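You operate a simulated robot arm through the tools that you are given. There is no shell and no other tool.

You are at the controls of a simulated robot arm. One attempt, no reset.

Task
Put things in order on the top of the plywood bench. At the end: the grey can stands where the brown wax bar stood; the black bottle (marked "DYE") is on the silver steel plate; the brown wax bar from the top of the plywood bench stands where the black bottle stood; the red cone from the top of the plywood bench stands where the grey can stood; whatever was shut is shut again. Leave all else as you found it, and nothing knocked over. Set down upright: black bottle.

The check looks at the end state, three seconds after you hand in, the way a careful person would. Anything else that was tipped, shoved, dropped, spilled or broken makes it a failure.

Robot
A 7-joint arm with a two-finger parallel gripper, fixed in place. Base frame: the origin is on the floor under the middle of its stand, x ahead of it, y to its left, z up; the work surface is at about z = 0.86. Readings come in m, degrees, newtons and seconds.
With the tool pointing down near the work surface it reaches from about 0.24 to 0.68 m from the base axis. Its first joint turns from -66.0 to 66.0 degrees. Payload 2.4 kg.
Tool frame: the origin (TCP) lies between the finger pads and is the grasp point; the fingertips stand 0.03 m ahead of it; z points along the fingers, y is the line along which they close. Largest opening 0.094 m; finger width 0.028, thickness 0.01; the body of the gripper, 0.05 by 0.096 m, starts 0.055 m behind the TCP.
Orientation is that of the tool frame in the base frame, as [roll, pitch, yaw] about the fixed x, y, z axes, in that order (R = Rz(yaw) Ry(pitch) Rx(roll)). With the fingers straight down and closing along the base's y, the tool's x points along the base's -x, its y along +y and its z along -z.

Tools
- The arm moves only by the tool send_rows. Its argument "deltas" is a list of rows, each a list of 2 entries, a list of its own where there are three numbers: the shift along the base's x, y, z in units of 400 mm (1.0 is 400 mm), then the turn, a rotation vector about the base's x, y, z in units of 120 degrees (1.0 is 120 degrees). In form: [[[tx, ty, tz], [ax, ay, az]], ...]. A call has 1 to 20 rows; each row is the pose to reach, as a shift and turn from the pose commanded when the call began. "jaw" is the opening in per cent of the stroke, from 0 (shut) to 100 (fully open), set as the call begins (left out, the last holds). A call with a number of a shift or a turn outside -1 to 1 is refused whole. Rows are played at 5 a second. More than 0.05 m and 8.6 degrees between two rows, or a gripper value outside its range, and nothing of the call is played. Where a pose cannot be reached the arm comes as near as it can. A force on the tool above 40 N (or 10 N above the force at the start of the call, whichever is more), or a blocked arm, ends the call early, and 0.2 s more pass. The fingers move at their own pace (about 0.153 m/s each) and stop on an object; they squeeze with about 26 N. The grip force told is the motor's: it shows also when the fingers shut on nothing. Time passes only in rows, and 0.2 s behind the last, so rows that repeat a pose let the fingers close. It gives the time, the measured TCP pose, the force on the tool (base axes), the opening and the grip force at its end, in the units of the frame above (readings bear some noise), with the torque about the TCP (base axes, N m) and any sound that the robot's microphone picked up.
- Cameras (640 x 400 px; columns grow to the right, rows downward): "scene" is fixed at [0.0648, 0.4909, 1.4252]; the picture's right is [-0.60, -0.80, 0.00], its down [-0.59, 0.44, -0.68] and it looks along [0.54, -0.40, -0.74] (base axes); focal length 350 px, centre (320, 200). "wrist" rides on the gripper at [0.076, 0.014, -0.103] in the tool frame; the picture's right is [-0.18, 0.98, 0.00], its down [-0.75, -0.14, -0.64] and it looks along [-0.63, -0.12, 0.77] (tool axes); focal length 243 px, centre (320, 200). There is no depth. A picture from a camera that has moved, and an enlarged one, comes with that camera's place and axes in the base frame and with its lens. The place of the scene camera against the robot may be out by one fixed shift of up to 0.025 m in any direction.
- grab_frame(camera): a new picture of that camera. The clock stands still meanwhile.
- enlarge(camera, box): a new picture of the part [left, top, right, bottom] of that camera's present view, enlarged. The clock stands still meanwhile.
- finish_job(): hands the job in; it is judged then, once.

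Nothing tells you positions but the pictures and the camera data. Unless the task says otherwise, let go and move clear before handing in.

The tools are called after ">>>" as a command line: name --argument value ..., lists and objects as JSON in quotes. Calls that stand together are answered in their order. send_rows: Moves the arm, as the interface text tells. Its arguments: {"type":"object","properties":{"deltas":{"type":"array","items":{"type":"array"}},"jaw":{"type":"number"}},"required":["deltas"]} The other tools are called the same way: grab_frame (camera) takes a picture; enlarge (camera, box) takes an enlarged picture of a part of a camera's view; finish_job () hands the job in.

At the start:

```text
time: 0.0
ee_pos: [0.2488, 0.2228, 1.0999]
tool_rot: [-180.0, 0.0, -180.0]
force: [0.1, -0.5, -0.7]
wrist_torque: [-0.02, 0.01, 0.0]
grip_width: 0.0942
grip_force: 0.0
```

scene: 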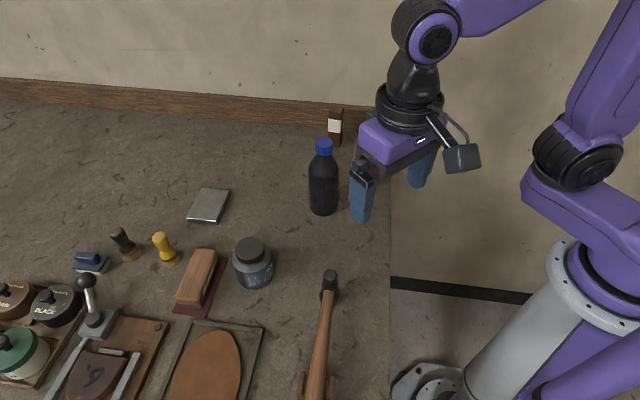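
wrist: 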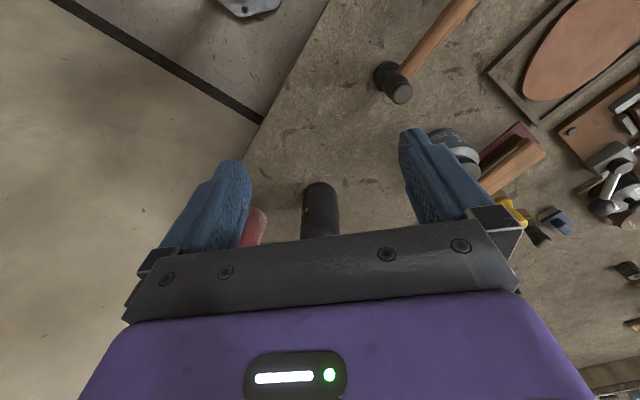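

I see a cluttered bench with the arm hovering over its near right side; a black bottle with a blue cap, a steel plate, a grey can-like jar and various tools are visible. I'll enlarge the views to identify the cone, the wax bar, the grey can and the black bottle marked "DYE".

>>> enlarge --camera "scene" --box '[140, 100, 400, 320]'

>>> enlarge --camera "scene" --box '[0, 200, 280, 400]'

>>> enlarge --camera "scene" --box '[300, 90, 440, 230]'

>>> enlarge --camera "wrist" --box '[360, 60, 640, 300]'

```text
1.82 times, centred on (270, 210) of scene
camera zoom: at [0.0648, 0.4909, 1.4252], right [-0.6, -0.8, 0.0], down [-0.59, 0.44, -0.68], along [0.54, -0.4, -0.74], focal length 637 px, centre (411, 182)
```

zoom: 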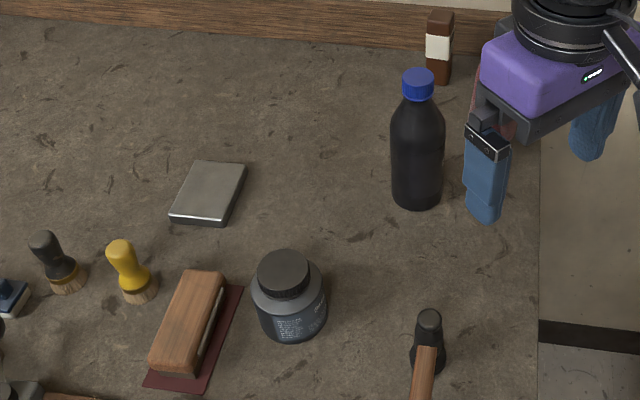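

```text
2.00 times, centred on (140, 300) of scene
camera zoom: at [0.0648, 0.4909, 1.4252], right [-0.6, -0.8, 0.0], down [-0.59, 0.44, -0.68], along [0.54, -0.4, -0.74], focal length 701 px, centre (680, 0)
```

zoom: 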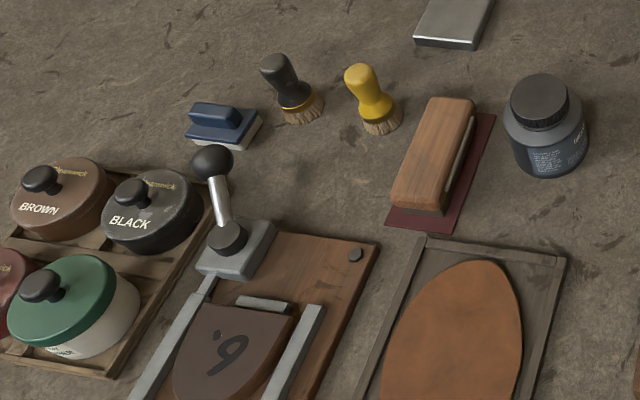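

```text
2.86 times, centred on (370, 160) of scene
camera zoom: at [0.0648, 0.4909, 1.4252], right [-0.6, -0.8, 0.0], down [-0.59, 0.44, -0.68], along [0.54, -0.4, -0.74], focal length 1002 px, centre (177, 314)
```

zoom: 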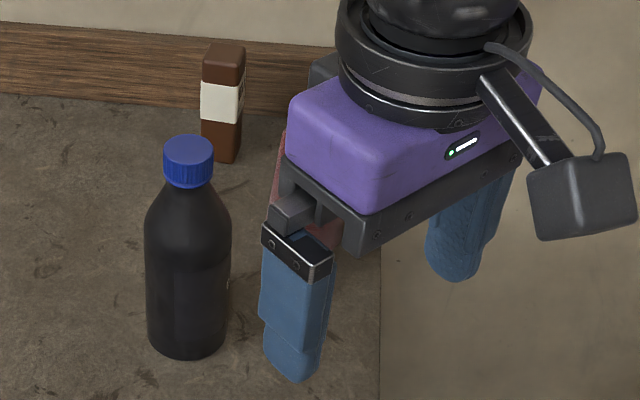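

```text
1.67 times, centred on (500, 180) of wrist
camera zoom: at [0.173, 0.2368, 1.2027], right [0.18, 0.98, 0.0], down [0.75, -0.14, 0.64], along [0.63, -0.12, -0.77], focal length 404 px, centre (20, 233)
```

zoom: 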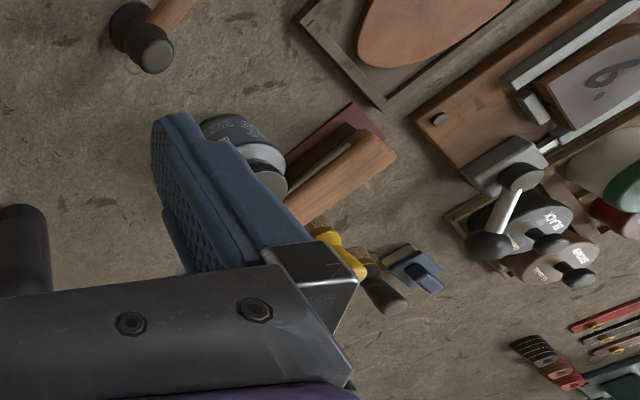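

The bottle is at about (0.46, 0.19), the steel plate about (0.60, 0.385), a brown bar with a white band about (0.61, 0.04), and something red is hidden behind the gripper. I'll swing the arm aside, high over the bench, so the scene camera can see everything.

>>> send_rows --deltas '[[[0, 0, 0.1], [0, 0, 0]], [[0, -0.1, 0.15], [0, 0, 0]], [[0.02, -0.2, 0.2], [0, 0, 0]], [[0.05, -0.3, 0.2], [0, 0, 0]], [[0.08, -0.4, 0.2], [0, 0, 0]], [[0.1, -0.5, 0.2], [0, 0, 0]], [[0.1, -0.6, 0.2], [0, 0, 0]], [[0.1, -0.7, 0.2], [0, 0, 0]], [[0.1, -0.8, 0.2], [0, 0, 0]], [[0.1, -0.9, 0.2], [0, 0, 0]], [[0.1, -1.0, 0.2], [0, 0, 0]]]'

```text
time: 2.4
ee_pos: [0.2892, -0.177, 1.1801]
tool_rot: [180.0, 0.0, -179.9]
force: [0.4, 0.0, 0.7]
wrist_torque: [0.03, 0.02, 0.0]
grip_width: 0.0938
grip_force: 0.0
```

The arm is now to the right of the bench, at about (0.29, -0.18, 1.18). I'll take fresh pictures to see what was hidden.

>>> grab_frame --camera "scene"

>>> enlarge --camera "scene" --box '[280, 90, 420, 230]'

>>> grab_frame --camera "wrist"

```text
taken
```

scene: 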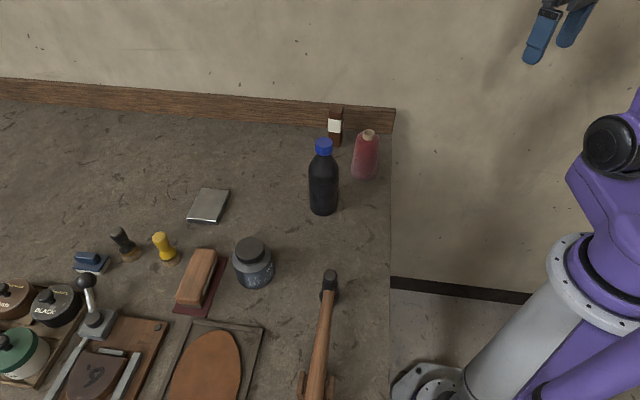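

```text
2.86 times, centred on (350, 160) of scene
camera zoom: at [0.0648, 0.4909, 1.4252], right [-0.6, -0.8, 0.0], down [-0.59, 0.44, -0.68], along [0.54, -0.4, -0.74], focal length 1002 px, centre (234, 314)
```

zoom: 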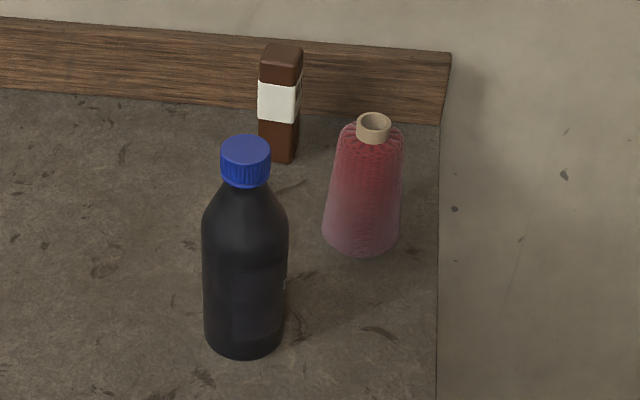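

```text
taken
camera wrist: at [0.213, -0.1646, 1.2825], right [0.18, 0.98, 0.0], down [0.75, -0.14, 0.64], along [0.63, -0.12, -0.77], focal length 243 px, centre (320, 200)
```

wrist: 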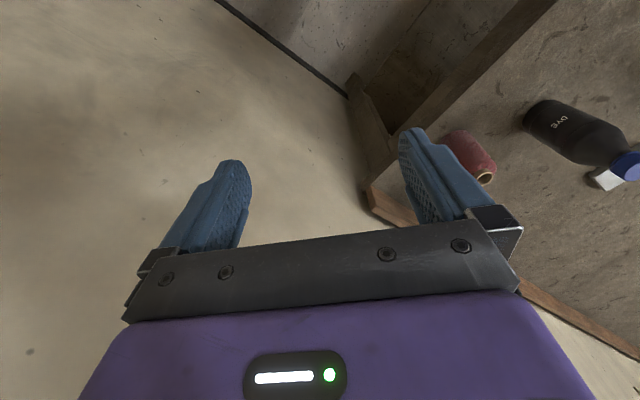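

The layout is clear: the red thread cone is at about (0.50, 0.06), the brown wax bar stands against the backboard, and the bottle marked DYE is confirmed. Next I'll use the wrist camera from high over the bench to check the grey jar's label, the rest of the bench, and get more exact positions.

>>> send_rows --deltas '[[[-0.02, 0.1, 0.05], [0, 0, 0]], [[-0.04, 0.2, 0.1], [0, 0, 0]], [[-0.04, 0.3, 0.1], [0, 0, 0]], [[-0.04, 0.4, 0.1], [0, 0, 0]], [[-0.04, 0.5, 0.1], [0, 0, 0]], [[-0.04, 0.6, 0.1], [0, 0, 0]], [[-0.04, 0.7, 0.1], [0, 0, 0]], [[-0.04, 0.8, 0.1], [0, 0, 0]]]'

>>> grab_frame --camera "wrist"

>>> send_rows --deltas '[[[0, 0.1, 0.0], [0, 0, 0]], [[0, 0.2, 0.0], [0, 0, 0]], [[0, 0.3, 0.05], [0, 0, 0]], [[0, 0.4, 0.1], [0, 0, 0]], [[0, 0.5, 0.1], [0, 0, 0]], [[0, 0.55, 0.1], [0, 0, 0]]]'

>>> grab_frame --camera "wrist"

```text
time: 4.2
ee_pos: [0.273, 0.1429, 1.2193]
tool_rot: [180.0, 0.0, -180.0]
force: [0.2, 0.7, -1.0]
wrist_torque: [0.01, 0.01, -0.01]
grip_width: 0.094
grip_force: 0.1
```

```text
taken
camera wrist: at [0.1976, 0.1561, 1.3228], right [0.18, 0.98, 0.0], down [0.75, -0.14, 0.64], along [0.63, -0.12, -0.77], focal length 243 px, centre (320, 200)
```

wrist: 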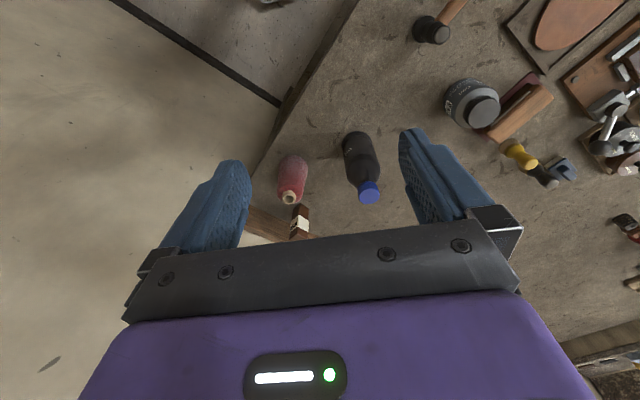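

```text
time: 5.6
ee_pos: [0.2724, 0.3633, 1.2608]
tool_rot: [-179.9, 0.0, -180.0]
force: [-0.3, -0.3, 0.0]
wrist_torque: [-0.03, 0.04, 0.0]
grip_width: 0.0941
grip_force: 0.1
```

```text
taken
camera wrist: at [0.1968, 0.3766, 1.363], right [0.18, 0.98, 0.0], down [0.75, -0.14, 0.64], along [0.63, -0.12, -0.77], focal length 243 px, centre (320, 200)
```

wrist: 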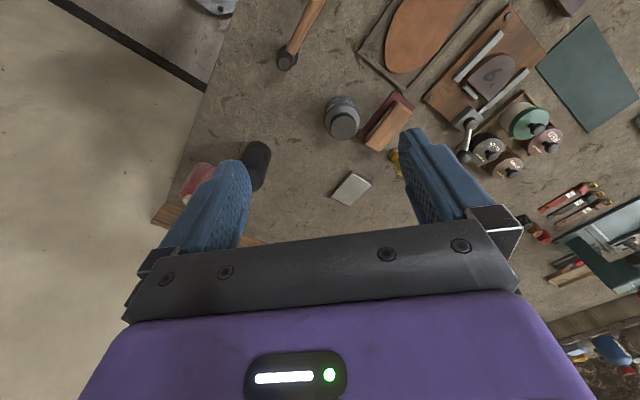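

The wrist camera now shows the grey jar, plate, hammer and the tools further left. I'll enlarge to read the jar's label and check for any other grey can.

>>> enlarge --camera "wrist" --box '[220, 60, 440, 220]'

>>> enlarge --camera "wrist" --box '[420, 60, 640, 200]'

>>> enlarge --camera "wrist" --box '[480, 160, 640, 400]'

>>> enlarge --camera "scene" --box '[140, 160, 300, 300]'

```text
2.50 times, centred on (330, 140) of wrist
camera zoom: at [0.1968, 0.3766, 1.363], right [0.18, 0.98, 0.0], down [0.75, -0.14, 0.64], along [0.63, -0.12, -0.77], focal length 606 px, centre (295, 350)
```

zoom: 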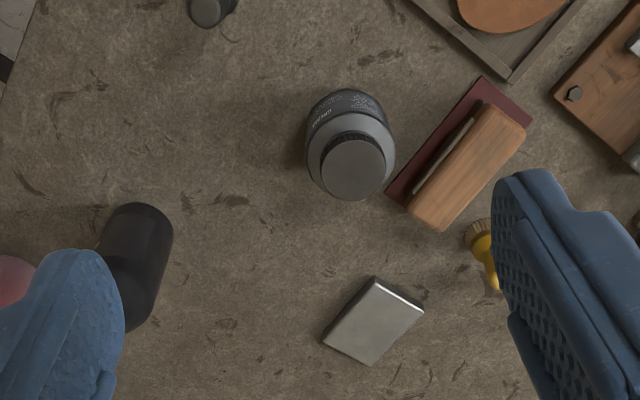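

```text
2.86 times, centred on (530, 130) of wrist
camera zoom: at [0.1968, 0.3766, 1.363], right [0.18, 0.98, 0.0], down [0.75, -0.14, 0.64], along [0.63, -0.12, -0.77], focal length 693 px, centre (-280, 400)
```

zoom: 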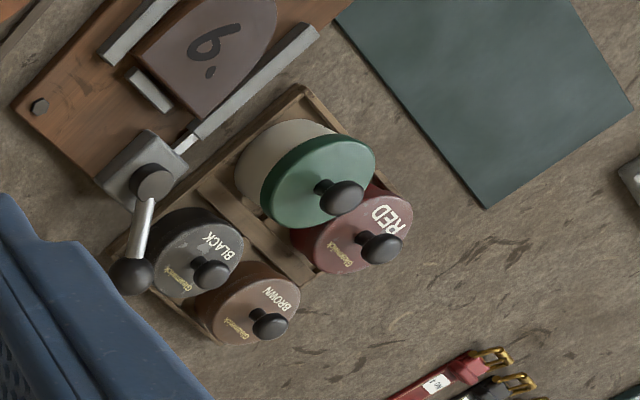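

```text
1.67 times, centred on (560, 280) of wrist
camera zoom: at [0.1968, 0.3766, 1.363], right [0.18, 0.98, 0.0], down [0.75, -0.14, 0.64], along [0.63, -0.12, -0.77], focal length 404 px, centre (-80, 67)
```

zoom: 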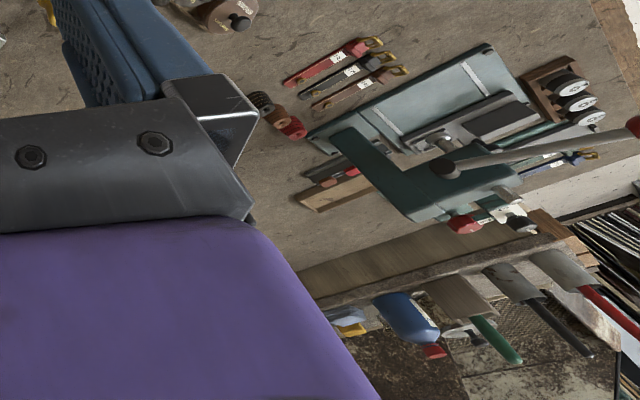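

```text
2.86 times, centred on (220, 230) of scene
camera zoom: at [0.0648, 0.4909, 1.4252], right [-0.6, -0.8, 0.0], down [-0.59, 0.44, -0.68], along [0.54, -0.4, -0.74], focal length 1002 px, centre (606, 114)
```

zoom: 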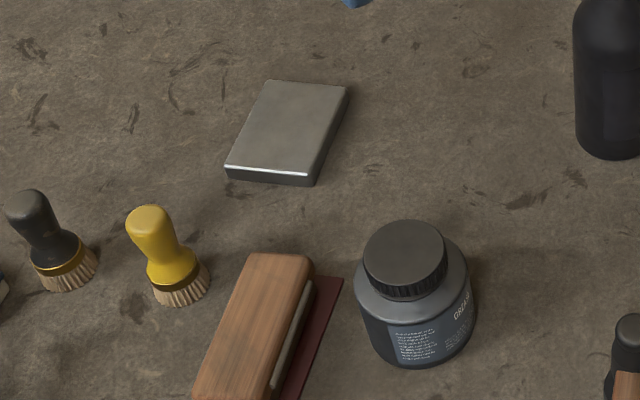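

The grey jar with the black lid is the only grey can, with its lid at about (0.384, 0.384, 0.936), and comparing cameras shows the scene camera is off by about 2 cm in x. I'll start with the bottle. I'm moving behind it and tilting the tool 45° outward to grip its body and extend my reach to the plate.

>>> send_rows --deltas '[[[0.02, -0.08, -0.04], [0, 0, 0.0267]], [[0.04, -0.16, -0.08], [0, 0, 0.0533]], [[0.06, -0.24, -0.12], [0, 0, 0.08]], [[0.08, -0.32, -0.16], [0, 0, 0.1067]], [[0.1, -0.4, -0.2], [0, 0, 0.1333]], [[0.12, -0.48, -0.24], [0, 0, 0.16]], [[0.145, -0.558, -0.2775], [0, 0, 0.1867]]]'

>>> send_rows --deltas '[[[0, 0, 0], [0.0238, -0.0578, 0]], [[0, 0, 0], [0.0476, -0.1156, 0]], [[0, 0, 0], [0.0715, -0.1734, 0]], [[0, 0, 0], [0.0953, -0.2311, 0]], [[0, 0, 0], [0.1191, -0.2889, 0]], [[0, 0, 0], [0.1429, -0.3467, 0]]]'

>>> grab_frame --camera "wrist"

>>> grab_frame --camera "scene"

```text
time: 7.2
ee_pos: [0.329, 0.1392, 1.1502]
tool_rot: [-179.9, 0.1, -157.4]
force: [0.4, 0.0, 0.6]
wrist_torque: [0.02, -0.01, 0.0]
grip_width: 0.094
grip_force: 0.1
```

```text
time: 8.6
ee_pos: [0.3371, 0.134, 1.1459]
tool_rot: [-178.5, 39.2, -157.8]
force: [0.3, -0.5, 0.3]
wrist_torque: [0.0, 0.03, 0.0]
grip_width: 0.0939
grip_force: 0.0
out of reach, approached as far as the arm can: row 6
```

```text
taken
camera wrist: at [0.2164, 0.1015, 1.1771], right [-0.23, 0.97, 0.1], down [0.21, -0.05, 0.98], along [0.95, 0.24, -0.19], focal length 243 px, centre (320, 200)
```

wrist: 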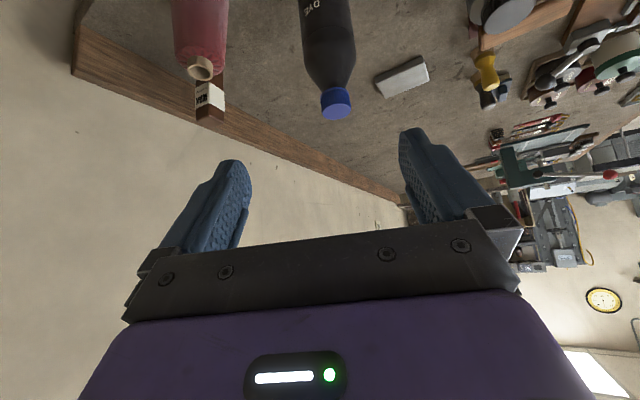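

```text
taken
```

scene: 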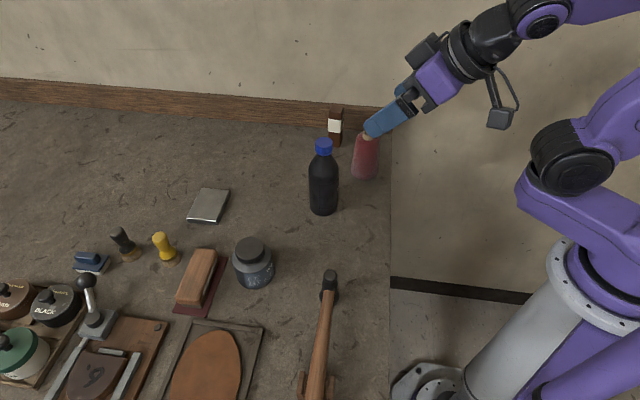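

The bottle's cap top triangulates to (0.435, 0.186, 1.031) and the cone's top to (0.470, 0.045, 0.971); the full 45° tilt was just out of reach this close in. I'll zoom in on the wax bar before continuing.

>>> enlarge --camera "wrist" --box '[140, 0, 300, 140]'

>>> enlarge --camera "wrist" --box '[280, 0, 520, 150]'

```text
2.86 times, centred on (220, 70) of wrist
camera zoom: at [0.2164, 0.1015, 1.1771], right [-0.23, 0.97, 0.1], down [0.21, -0.05, 0.98], along [0.95, 0.24, -0.19], focal length 693 px, centre (606, 571)
```

zoom: 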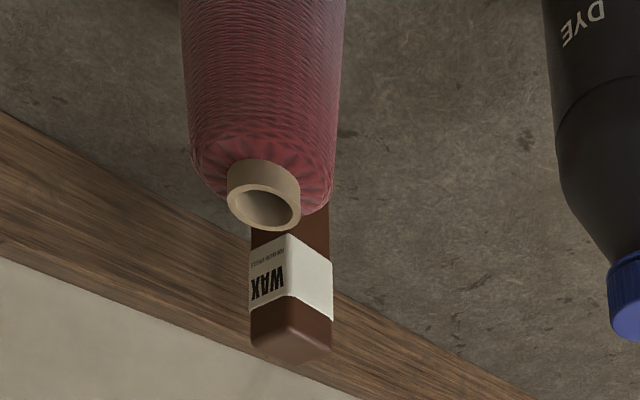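

```text
2.67 times, centred on (400, 75) of wrist
camera zoom: at [0.2164, 0.1015, 1.1771], right [-0.23, 0.97, 0.1], down [0.21, -0.05, 0.98], along [0.95, 0.24, -0.19], focal length 647 px, centre (107, 533)
```

zoom: 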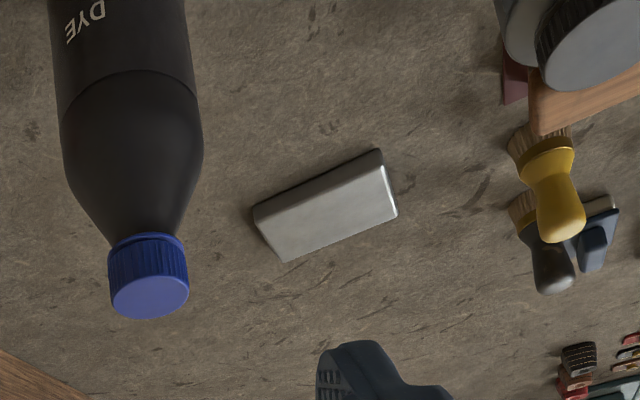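

The wax bar is confirmed (about 3.2 cm square, sides turned about 37°, top near (0.596, 0.030, 0.96)). Now I'll lower to the bottle's pre-grasp point and see whether the tilt becomes reachable there.

>>> send_rows --deltas '[[[0.009, 0.0055, -0.08], [0, 0, 0]], [[0.018, 0.011, -0.16], [0, 0, 0]], [[0.027, 0.0165, -0.24], [0, 0, 0]], [[0.036, 0.022, -0.32], [0, 0, 0]], [[0.036, 0.022, -0.32], [0, 0, 0]]]'

>>> grab_frame --camera "wrist"

>>> grab_frame --camera "scene"

```text
time: 9.8
ee_pos: [0.3498, 0.1433, 1.0157]
tool_rot: [-178.6, 39.0, -157.6]
force: [-0.4, 0.8, -0.7]
wrist_torque: [-0.04, -0.01, 0.01]
grip_width: 0.0937
grip_force: 0.0
```

```text
taken
camera wrist: at [0.2298, 0.1104, 1.0485], right [-0.23, 0.97, 0.1], down [0.21, -0.05, 0.98], along [0.95, 0.24, -0.2], focal length 243 px, centre (320, 200)
```

wrist: 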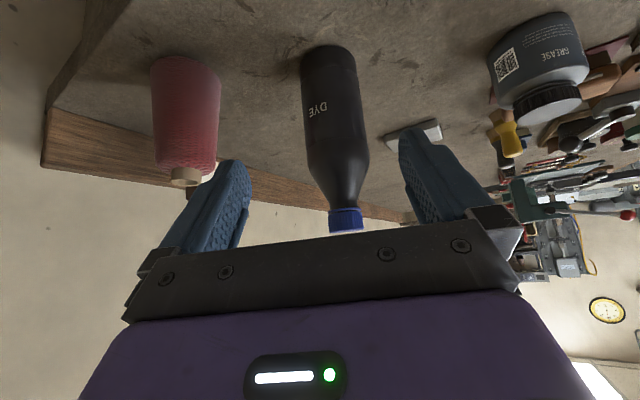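

```text
taken
```

scene: 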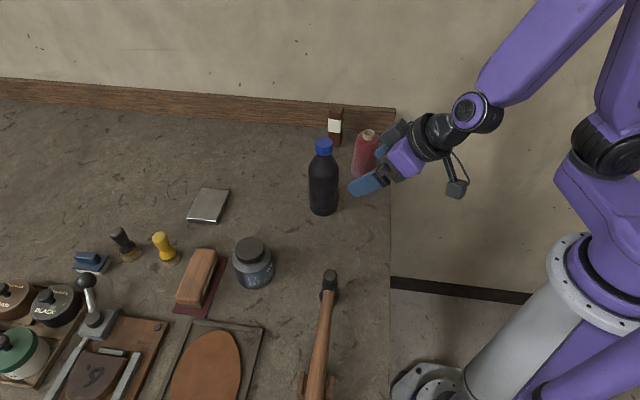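

The tilt settled at about 39°, which still suits a body grip, and the bottle sits nicely between the fingers. I'll level the closing line, line up laterally with the bottle, and check the pose before advancing.

>>> send_rows --deltas '[[[0.015, 0.016, 0.006], [0.0042, 0.0017, 0.0037]], [[0.03, 0.031, 0.0125], [0.0084, 0.0035, 0.0074]], [[0.03, 0.031, 0.0125], [0.0084, 0.0035, 0.0074]]]'

>>> grab_frame --camera "wrist"

```text
time: 10.6
ee_pos: [0.3623, 0.1556, 1.022]
tool_rot: [179.9, 39.0, -157.6]
force: [0.1, 0.6, -0.2]
wrist_torque: [-0.02, 0.02, 0.03]
grip_width: 0.0939
grip_force: 0.1
```

```text
taken
camera wrist: at [0.2428, 0.1211, 1.0541], right [-0.24, 0.96, 0.12], down [0.22, -0.06, 0.97], along [0.94, 0.26, -0.2], focal length 243 px, centre (320, 200)
```

wrist: 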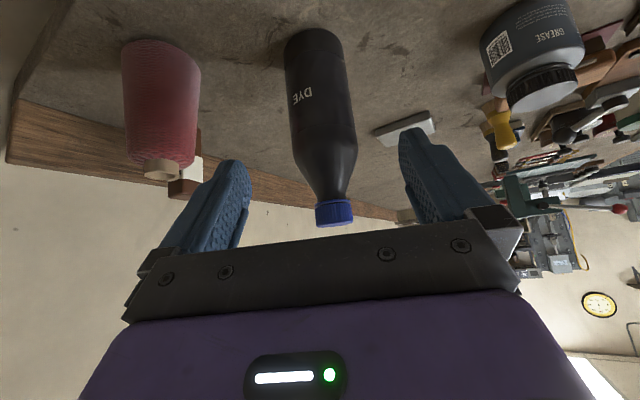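

The bottle axis is exactly centred between the fingers in the wrist view (column ~322). I'll advance along the tool axis, then look before closing.

>>> send_rows --deltas '[[[0.032, 0.0133, -0.0435], [0, 0, 0]], [[0.064, 0.0266, -0.087], [0, 0, 0]], [[0.0955, 0.04, -0.1305], [0, 0, 0]], [[0.127, 0.0532, -0.174], [0, 0, 0]], [[0.159, 0.0665, -0.2175], [0, 0, 0]], [[0.159, 0.0665, -0.2175], [0, 0, 0]]]' --jaw 100

>>> grab_frame --camera "wrist"

>>> grab_frame --camera "scene"

```text
time: 12.0
ee_pos: [0.4267, 0.1821, 0.9354]
tool_rot: [-180.0, 39.0, -157.5]
force: [0.9, 0.2, 0.1]
wrist_torque: [0.01, 0.01, 0.04]
grip_width: 0.0937
grip_force: 0.0
```

```text
taken
camera wrist: at [0.3068, 0.147, 0.9667], right [-0.24, 0.96, 0.12], down [0.22, -0.06, 0.97], along [0.94, 0.26, -0.2], focal length 243 px, centre (320, 200)
```

wrist: 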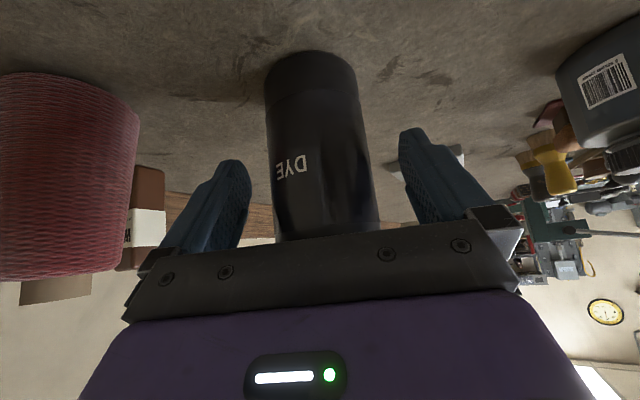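

```text
taken
```

scene: 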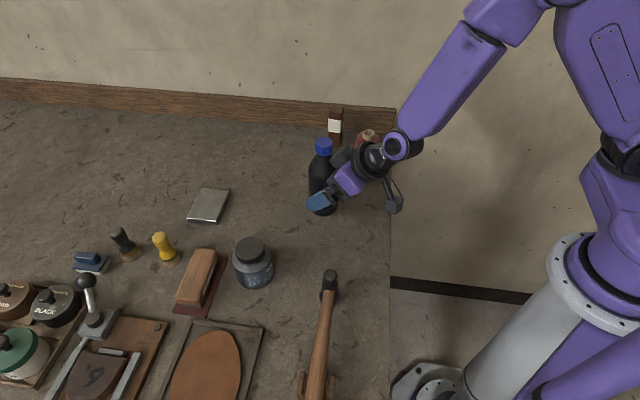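

The bottle sits centred between open fingers with the palm clear. I'll close the gripper on it.

>>> send_rows --deltas '[[[0, 0, 0], [0, 0, 0]], [[0, 0, 0], [0, 0, 0]], [[0, 0, 0], [0, 0, 0]], [[0, 0, 0], [0, 0, 0]]]' --jaw 0

>>> grab_frame --camera "wrist"

```text
time: 13.0
ee_pos: [0.4255, 0.181, 0.9342]
tool_rot: [179.9, 39.0, -157.7]
force: [1.3, -1.0, -0.7]
wrist_torque: [0.05, -0.01, -0.01]
grip_width: 0.0615
grip_force: 26.3
```

```text
taken
camera wrist: at [0.3068, 0.1468, 0.9669], right [-0.24, 0.96, 0.12], down [0.22, -0.06, 0.97], along [0.94, 0.26, -0.2], focal length 243 px, centre (320, 200)
```

wrist: 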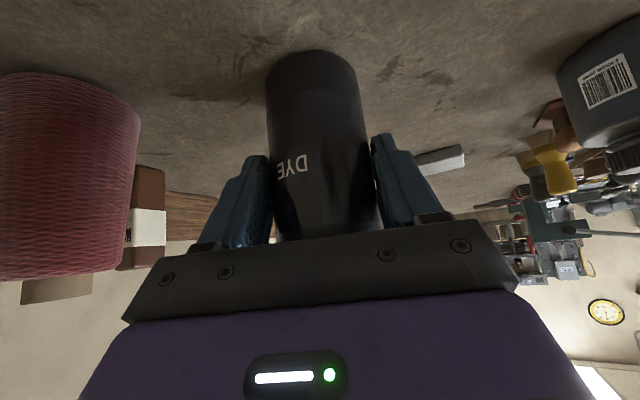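

The bottle is gripped firmly (width 61.5 mm). I'll lift it straight up and check it hangs upright.

>>> send_rows --deltas '[[[0, 0, 0.03], [0, 0, 0]], [[0, 0, 0.07], [0, 0, 0]], [[0, 0, 0.11], [0, 0, 0]], [[0, 0, 0.15], [0, 0, 0]], [[0, 0, 0.15], [0, 0, 0]]]'

>>> grab_frame --camera "wrist"

>>> enlarge --camera "scene" --box '[180, 90, 420, 290]'

```text
time: 14.2
ee_pos: [0.4274, 0.1817, 0.9978]
tool_rot: [-179.9, 38.8, -157.5]
force: [0.4, 0.0, -3.4]
wrist_torque: [-0.02, 0.03, -0.01]
grip_width: 0.0614
grip_force: 26.1
```

```text
taken
camera wrist: at [0.3074, 0.1471, 1.029], right [-0.24, 0.96, 0.12], down [0.22, -0.06, 0.97], along [0.94, 0.26, -0.2], focal length 243 px, centre (320, 200)
```

wrist: 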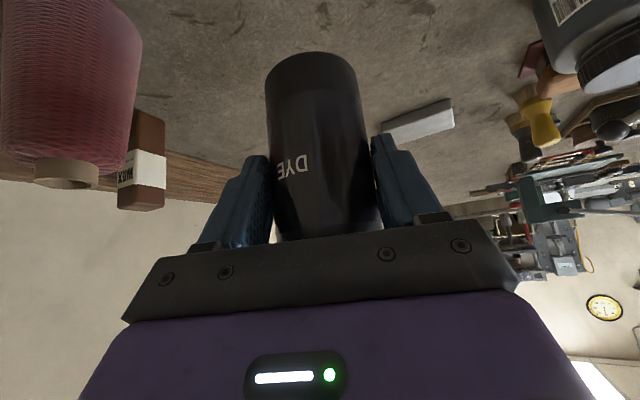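

```text
2.00 times, centred on (300, 190) of scene
camera zoom: at [0.0648, 0.4909, 1.4252], right [-0.6, -0.8, 0.0], down [-0.59, 0.44, -0.68], along [0.54, -0.4, -0.74], focal length 701 px, centre (360, 220)
```

zoom: 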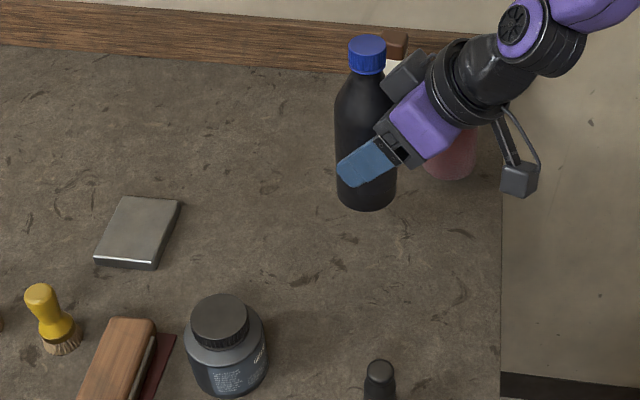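

The bottle is lifted cleanly and hangs upright, weighing about 0.35 kg. I'll carry it over toward the plate at (0.58, 0.385), turning the tool to keep it radial.

>>> send_rows --deltas '[[[0.03, 0.04, 0], [0, 0, 0.008]], [[0.08, 0.11, 0], [0, 0, 0.02]], [[0.14, 0.19, 0], [0, 0, 0.035]], [[0.2, 0.27, 0], [0, 0, 0.05]], [[0.26, 0.355, 0], [0, 0, 0.067]], [[0.32, 0.435, 0], [0, 0, 0.082]], [[0.359, 0.49, 0], [0, 0, 0.0933]], [[0.359, 0.49, 0], [0, 0, 0.0933]]]'

>>> grab_frame --camera "wrist"

>>> enlarge --camera "scene" --box '[120, 90, 360, 290]'

```text
time: 16.0
ee_pos: [0.5699, 0.3799, 0.9953]
tool_rot: [-180.0, 39.0, -146.5]
force: [-0.2, 0.2, -3.4]
wrist_torque: [-0.01, 0.07, 0.01]
grip_width: 0.0611
grip_force: 25.8
```

```text
taken
camera wrist: at [0.4583, 0.3224, 1.0261], right [-0.42, 0.9, 0.12], down [0.23, -0.02, 0.97], along [0.88, 0.44, -0.2], focal length 243 px, centre (320, 200)
```

wrist: 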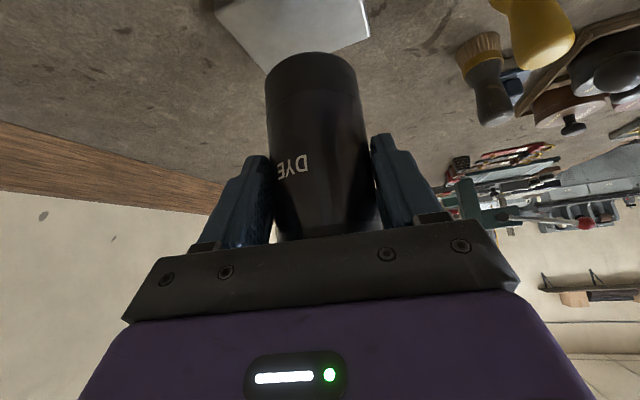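

```text
2.00 times, centred on (240, 190) of scene
camera zoom: at [0.0648, 0.491, 1.4252], right [-0.6, -0.8, 0.0], down [-0.59, 0.44, -0.68], along [0.54, -0.4, -0.74], focal length 701 px, centre (480, 220)
```

zoom: 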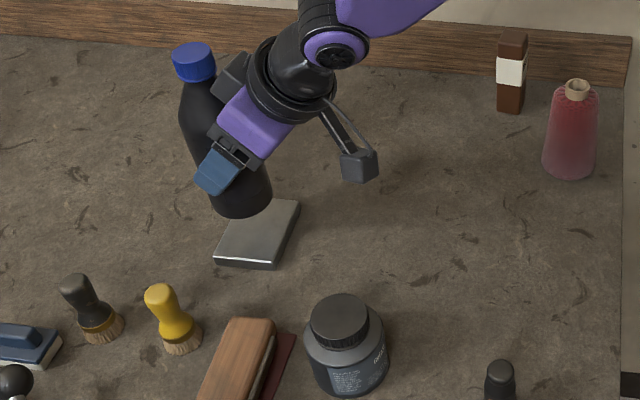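

The bottle is above the plate, upright. I'll enlarge the wrist view to fine-tune the alignment, since the bottle base is nearly as wide as the plate.

>>> enlarge --camera "wrist" --box '[190, 0, 410, 140]'

>>> enlarge --camera "scene" --box '[180, 150, 300, 250]'

```text
2.86 times, centred on (300, 70) of wrist
camera zoom: at [0.4583, 0.3224, 1.0261], right [-0.42, 0.9, 0.12], down [0.23, -0.02, 0.97], along [0.88, 0.44, -0.2], focal length 693 px, centre (377, 571)
```

zoom: 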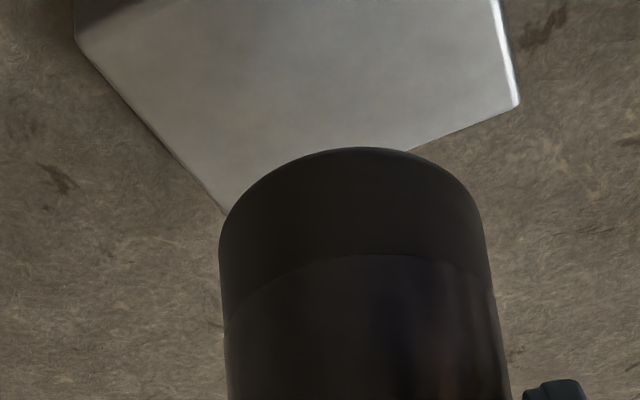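

```text
4.00 times, centred on (240, 200) of scene
camera zoom: at [0.0648, 0.491, 1.4252], right [-0.6, -0.8, 0.0], down [-0.59, 0.44, -0.68], along [0.54, -0.4, -0.74], focal length 1402 px, centre (640, 200)
```

zoom: 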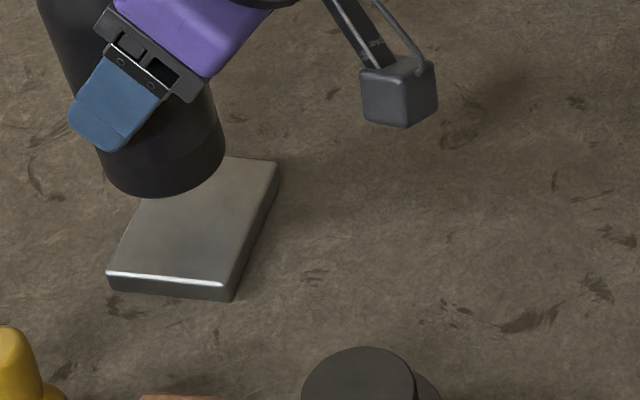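

Both cameras agree that the bottle is about 5 mm too far toward +y relative to the plate centre. I'll shift by (-3, -5) mm and lower to just above the plate.

>>> send_rows --deltas '[[[-0.0075, -0.0125, 0], [0, 0, 0]], [[-0.0075, -0.0125, -0.03], [0, 0, 0]], [[-0.0075, -0.0125, -0.06], [0, 0, 0]], [[-0.0075, -0.0125, -0.085], [0, 0, 0]], [[-0.0075, -0.0125, -0.1], [0, 0, 0]], [[-0.0075, -0.0125, -0.1], [0, 0, 0]]]'

>>> enlarge --camera "wrist" --box '[190, 0, 410, 140]'

>>> enlarge --camera "scene" --box '[180, 150, 300, 250]'

```text
time: 17.4
ee_pos: [0.5678, 0.3729, 0.9548]
tool_rot: [-180.0, 39.0, -146.4]
force: [0.3, -0.1, -3.4]
wrist_torque: [-0.04, 0.09, -0.03]
grip_width: 0.0611
grip_force: 26.3
```

```text
2.86 times, centred on (300, 70) of wrist
camera zoom: at [0.4561, 0.3159, 0.9871], right [-0.42, 0.9, 0.12], down [0.23, -0.02, 0.97], along [0.88, 0.44, -0.2], focal length 693 px, centre (377, 571)
```

zoom: 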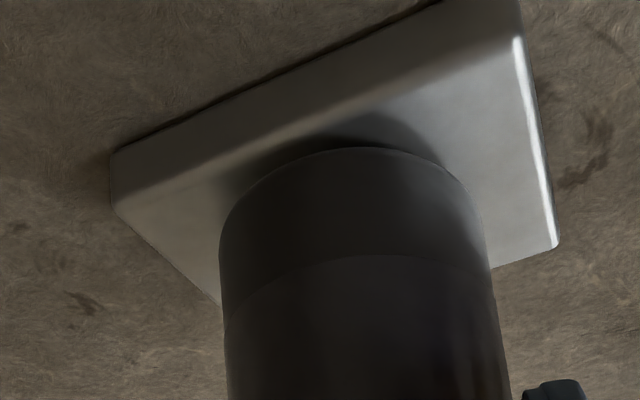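

```text
4.00 times, centred on (240, 200) of scene
camera zoom: at [0.0649, 0.491, 1.4252], right [-0.6, -0.8, 0.0], down [-0.59, 0.44, -0.68], along [0.54, -0.4, -0.74], focal length 1402 px, centre (640, 200)
```

zoom: 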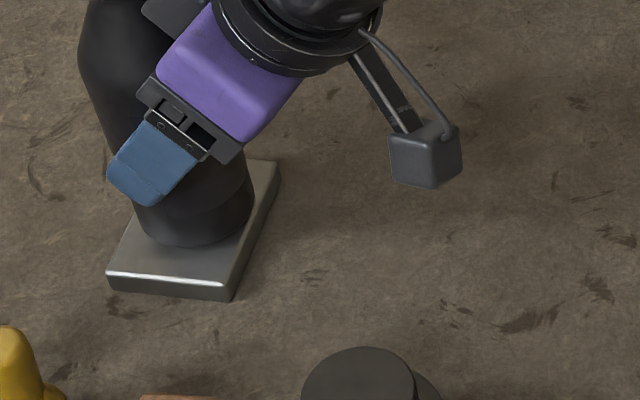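

The bottle base is now about 6–7 mm above the plate and well centred. I'll lower gently in small steps, watching the vertical force for contact.

>>> send_rows --deltas '[[[0, 0, -0.005], [0, 0, 0]], [[0, 0, -0.01], [0, 0, 0]], [[0, 0, -0.01], [0, 0, 0]]]'

>>> send_rows --deltas '[[[0, 0, -0.0025], [0, 0, 0]], [[0, 0, -0.005], [0, 0, 0]], [[0, 0, -0.005], [0, 0, 0]]]'

```text
time: 18.2
ee_pos: [0.5659, 0.3729, 0.9514]
tool_rot: [180.0, 39.0, -146.5]
force: [0.6, -0.1, -2.9]
wrist_torque: [-0.02, 0.05, -0.03]
grip_width: 0.0613
grip_force: 26.1
```

```text
time: 19.0
ee_pos: [0.5674, 0.3736, 0.9511]
tool_rot: [180.0, 39.2, -146.4]
force: [-3.4, -0.7, 9.2]
wrist_torque: [0.13, 0.21, 0.0]
grip_width: 0.0609
grip_force: 26.2
```

Contact with the plate is clear (vertical force rose to +9 N). I'll ease off by about 1 mm to remove the push and confirm before releasing.

>>> send_rows --deltas '[[[0, 0, 0.002], [0, 0, 0]], [[0, 0, 0.0035], [0, 0, 0]], [[0, 0, 0.0035], [0, 0, 0]]]'

>>> enlarge --camera "scene" --box '[160, 100, 300, 250]'

>>> grab_frame --camera "wrist"

```text
time: 19.8
ee_pos: [0.5671, 0.3734, 0.9519]
tool_rot: [179.9, 39.0, -146.5]
force: [1.2, 1.1, 5.3]
wrist_torque: [0.24, -0.13, 0.03]
grip_width: 0.061
grip_force: 25.5
```

```text
2.67 times, centred on (230, 175) of scene
camera zoom: at [0.0647, 0.4909, 1.4252], right [-0.6, -0.8, 0.0], down [-0.59, 0.44, -0.68], along [0.54, -0.4, -0.74], focal length 935 px, centre (560, 267)
```

zoom: 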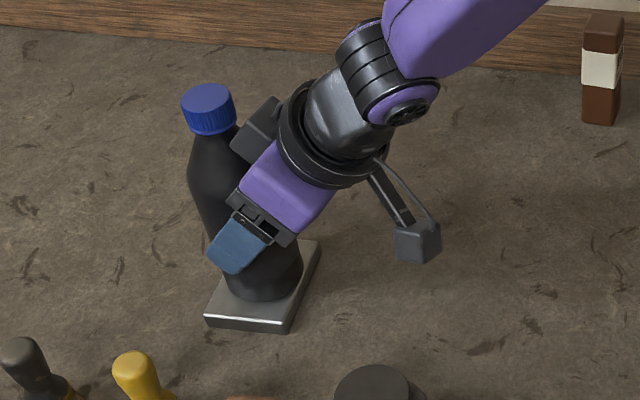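

```text
taken
camera wrist: at [0.4559, 0.3159, 0.9829], right [-0.42, 0.9, 0.12], down [0.23, -0.02, 0.97], along [0.88, 0.44, -0.2], focal length 243 px, centre (320, 200)
```

wrist: 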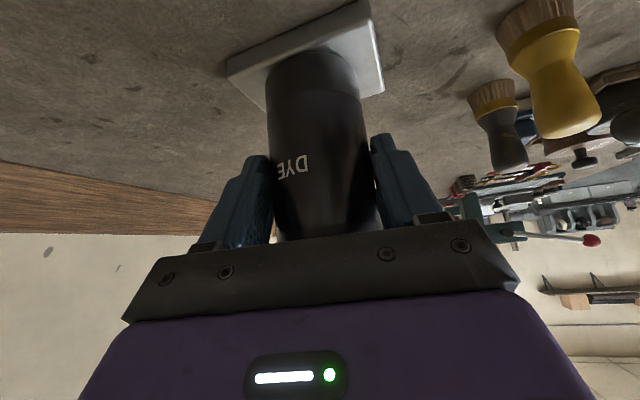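

The bottle is on the plate with a small residual push; I'll ease off a touch more, then open the fingers.

>>> send_rows --deltas '[[[0, 0, 0.0015], [0, 0, 0]], [[0, 0, 0.0015], [0, 0, 0]]]'

>>> send_rows --deltas '[[[0, 0, 0], [0, 0, 0]], [[0, 0, 0], [0, 0, 0]], [[0, 0, 0], [0, 0, 0]], [[0, 0, 0], [0, 0, 0]]]' --jaw 100

>>> grab_frame --camera "wrist"

>>> enlarge --camera "scene" --box '[160, 100, 300, 250]'

```text
time: 20.4
ee_pos: [0.5663, 0.3738, 0.9511]
tool_rot: [-179.9, 38.8, -146.3]
force: [0.1, 1.0, 1.4]
wrist_torque: [0.2, -0.04, 0.06]
grip_width: 0.0608
grip_force: 26.1
```

```text
time: 21.4
ee_pos: [0.5663, 0.3734, 0.9516]
tool_rot: [180.0, 39.0, -146.5]
force: [-1.0, -0.7, -0.4]
wrist_torque: [-0.03, 0.04, -0.01]
grip_width: 0.0942
grip_force: 0.1
```

```text
taken
camera wrist: at [0.4561, 0.3154, 0.9836], right [-0.42, 0.9, 0.12], down [0.23, -0.02, 0.97], along [0.88, 0.44, -0.2], focal length 243 px, centre (320, 200)
```

wrist: 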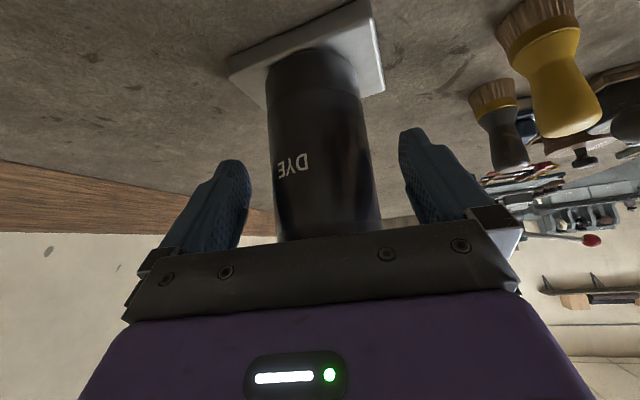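

```text
2.67 times, centred on (230, 175) of scene
camera zoom: at [0.0648, 0.4909, 1.4252], right [-0.6, -0.8, 0.0], down [-0.59, 0.44, -0.68], along [0.54, -0.4, -0.74], focal length 935 px, centre (560, 267)
```

zoom: 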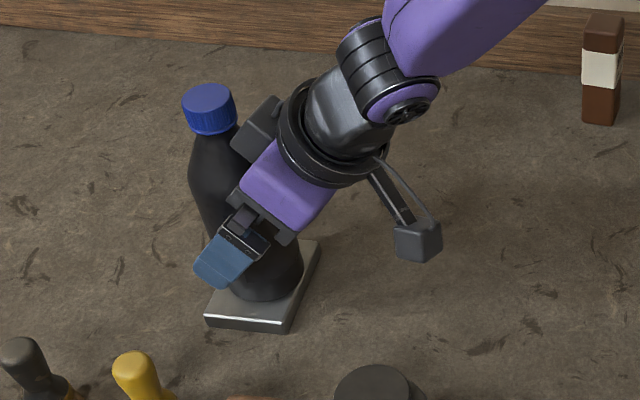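

The bottle stands free on the plate with fingers fully open. I'll back out along the tool axis.

>>> send_rows --deltas '[[[-0.03, -0.02, 0.045], [0, 0, 0]], [[-0.07, -0.046, 0.103], [0, 0, 0]], [[-0.11, -0.073, 0.163], [0, 0, 0]], [[-0.15, -0.099, 0.222], [0, 0, 0]], [[-0.184, -0.1215, 0.272], [0, 0, 0]], [[-0.184, -0.1215, 0.272], [0, 0, 0]]]'

>>> grab_frame --camera "wrist"

>>> enlarge --camera "scene" --box '[140, 90, 320, 250]'

```text
time: 22.8
ee_pos: [0.496, 0.3241, 1.0592]
tool_rot: [-180.0, 39.0, -146.5]
force: [-0.1, 0.5, 0.2]
wrist_torque: [0.0, 0.02, 0.0]
grip_width: 0.0938
grip_force: 0.0
```

```text
taken
camera wrist: at [0.3841, 0.2673, 1.0919], right [-0.42, 0.9, 0.12], down [0.23, -0.02, 0.97], along [0.88, 0.44, -0.2], focal length 243 px, centre (320, 200)
```

wrist: 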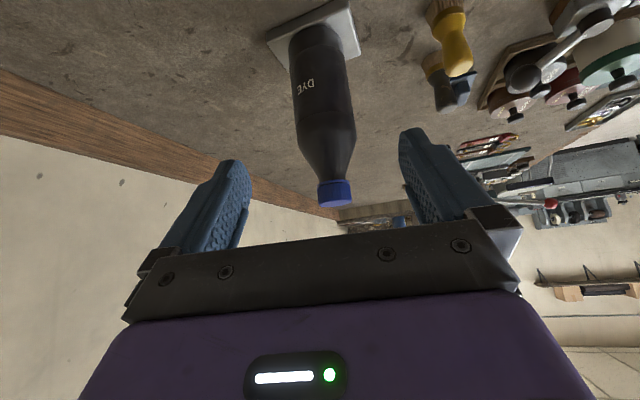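

```text
2.50 times, centred on (230, 170) of scene
camera zoom: at [0.0648, 0.4909, 1.4252], right [-0.6, -0.8, 0.0], down [-0.59, 0.44, -0.68], along [0.54, -0.4, -0.74], focal length 876 px, centre (545, 275)
```

zoom: 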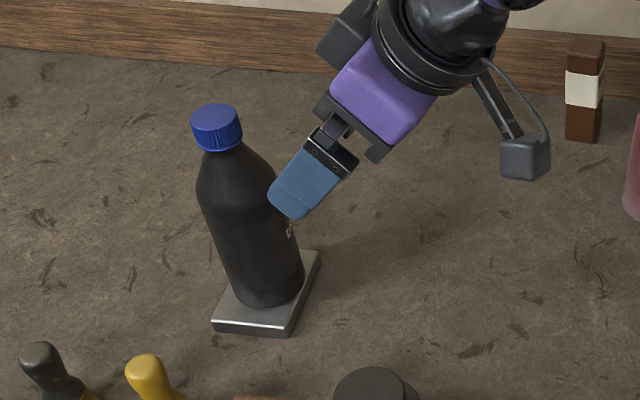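

The bottle is upright on the plate. I'll look closely at how its base sits on the plate.

>>> enlarge --camera "scene" --box '[200, 170, 290, 240]'

>>> enlarge --camera "wrist" --box '[240, 0, 400, 110]'

```text
5.71 times, centred on (245, 205) of scene
camera zoom: at [0.0648, 0.4909, 1.4252], right [-0.6, -0.8, 0.0], down [-0.59, 0.44, -0.68], along [0.54, -0.4, -0.74], focal length 2003 px, centre (749, 171)
```

zoom: 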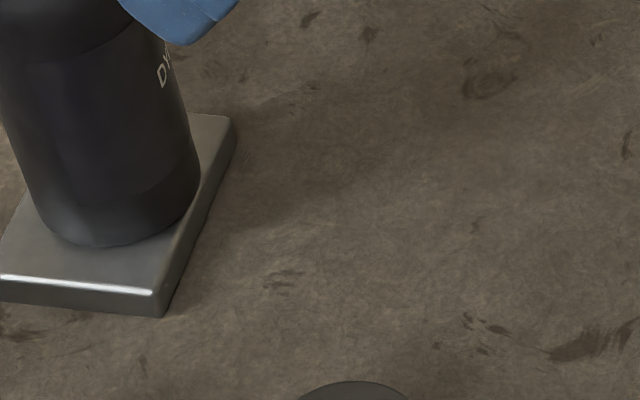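

```text
3.64 times, centred on (320, 55) of wrist
camera zoom: at [0.3841, 0.2673, 1.0919], right [-0.42, 0.9, 0.12], down [0.23, -0.02, 0.97], along [0.88, 0.44, -0.2], focal length 882 px, centre (320, 727)
```

zoom: 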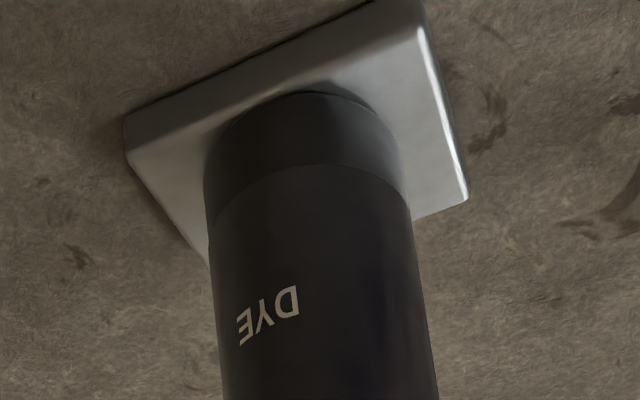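

The bottle base fits on the plate. Before moving the wax bar and the others, I'll record their exact base positions in the scene picture so I can match them later.

>>> enlarge --camera "scene" --box '[305, 90, 395, 190]'

>>> enlarge --camera "scene" --box '[210, 225, 300, 300]'

>>> grab_frame --camera "scene"

```text
4.00 times, centred on (350, 140) of scene
camera zoom: at [0.0648, 0.4909, 1.4252], right [-0.6, -0.8, 0.0], down [-0.59, 0.44, -0.68], along [0.54, -0.4, -0.74], focal length 1402 px, centre (200, 440)
```

zoom: 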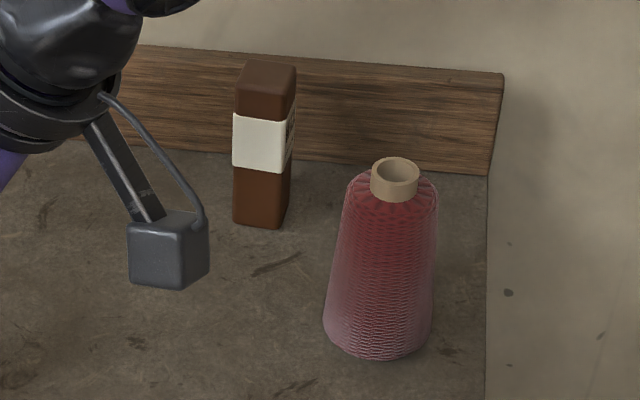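

```text
5.33 times, centred on (255, 262) of scene
camera zoom: at [0.0648, 0.4909, 1.4252], right [-0.6, -0.8, 0.0], down [-0.59, 0.44, -0.68], along [0.54, -0.4, -0.74], focal length 1869 px, centre (667, -133)
```

zoom: 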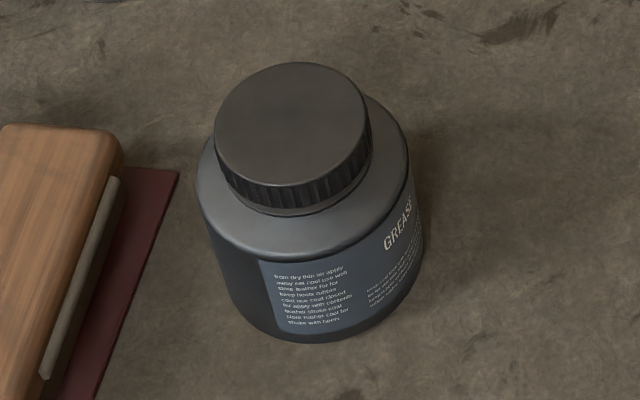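

```text
taken
```

scene: 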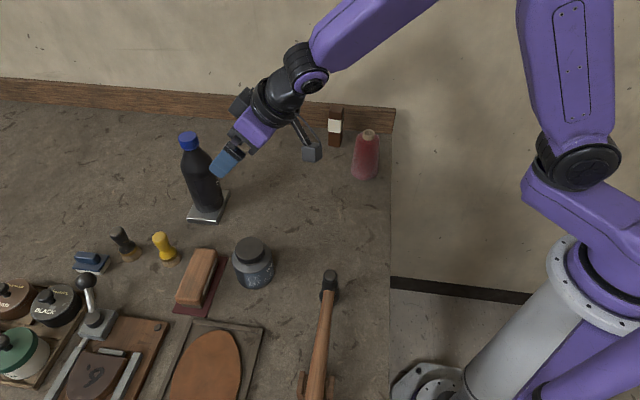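

I have reference image positions for everything; the can reads "GREASE" and is grey, as expected. Next is the wax bar: I'll untilt the tool away from the bottle, then turn it to line up with the bar and move above it.

>>> send_rows --deltas '[[[-0.02, -0.03, 0.03], [-0.03, 0.0451, 0]], [[-0.04, -0.065, 0.06], [-0.0599, 0.0902, 0]], [[-0.06, -0.1, 0.09], [-0.0899, 0.1354, 0]], [[-0.08, -0.135, 0.12], [-0.1198, 0.1805, 0]], [[-0.1, -0.17, 0.15], [-0.1498, 0.2256, 0]], [[-0.125, -0.2, 0.175], [-0.1797, 0.2707, 0]]]'

>>> send_rows --deltas '[[[0.02, -0.04, 0], [0, 0, -0.06]], [[0.04, -0.08, 0], [0, 0, -0.12]], [[0.06, -0.12, 0], [0, 0, -0.18]], [[0.09, -0.16, 0], [0, 0, -0.24]], [[0.12, -0.2, 0], [0, 0, -0.3]], [[0.15, -0.24, 0], [0, 0, -0.36]], [[0.18, -0.28, 0], [0, 0, -0.42]], [[0.21, -0.32, 0], [0, 0, -0.48]], [[0.24, -0.36, 0], [0, 0, -0.54]], [[0.27, -0.4, -0.02], [0, 0, -0.6]], [[0.3, -0.44, -0.04], [0, 0, -0.66]], [[0.33, -0.48, -0.06], [0, 0, -0.7217]], [[0.33, -0.48, -0.06], [0, 0, -0.7217]]]'

>>> grab_frame --camera "wrist"

>>> grab_frame --camera "scene"

```text
time: 24.2
ee_pos: [0.4431, 0.2443, 1.1312]
tool_rot: [-179.8, 0.0, -146.5]
force: [0.9, 0.0, 0.0]
wrist_torque: [0.0, -0.02, 0.01]
grip_width: 0.0942
grip_force: 0.0
```

```text
time: 27.0
ee_pos: [0.5747, 0.0517, 1.1052]
tool_rot: [-180.0, -0.1, 126.8]
force: [-0.4, -0.2, -0.7]
wrist_torque: [0.01, -0.01, 0.01]
grip_width: 0.0942
grip_force: 0.2
```

```text
taken
camera wrist: at [0.5413, 0.121, 1.2087], right [0.9, 0.44, 0.0], down [0.34, -0.69, 0.64], along [0.28, -0.58, -0.77], focal length 243 px, centre (320, 200)
```

wrist: 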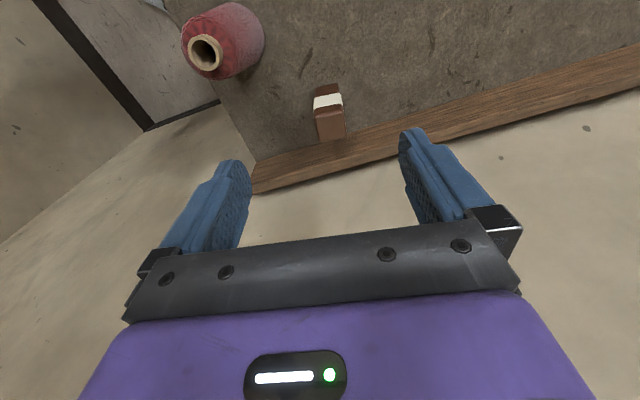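

```text
taken
```

scene: 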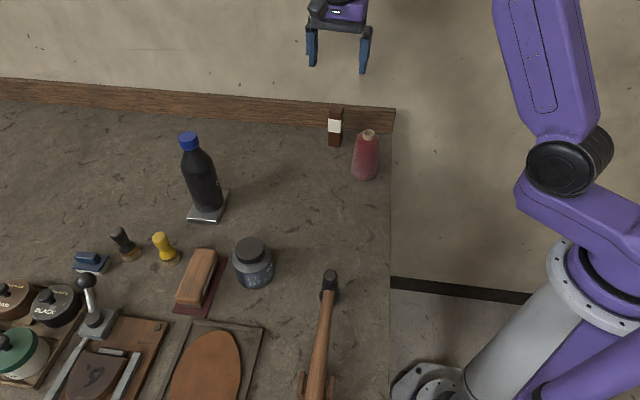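

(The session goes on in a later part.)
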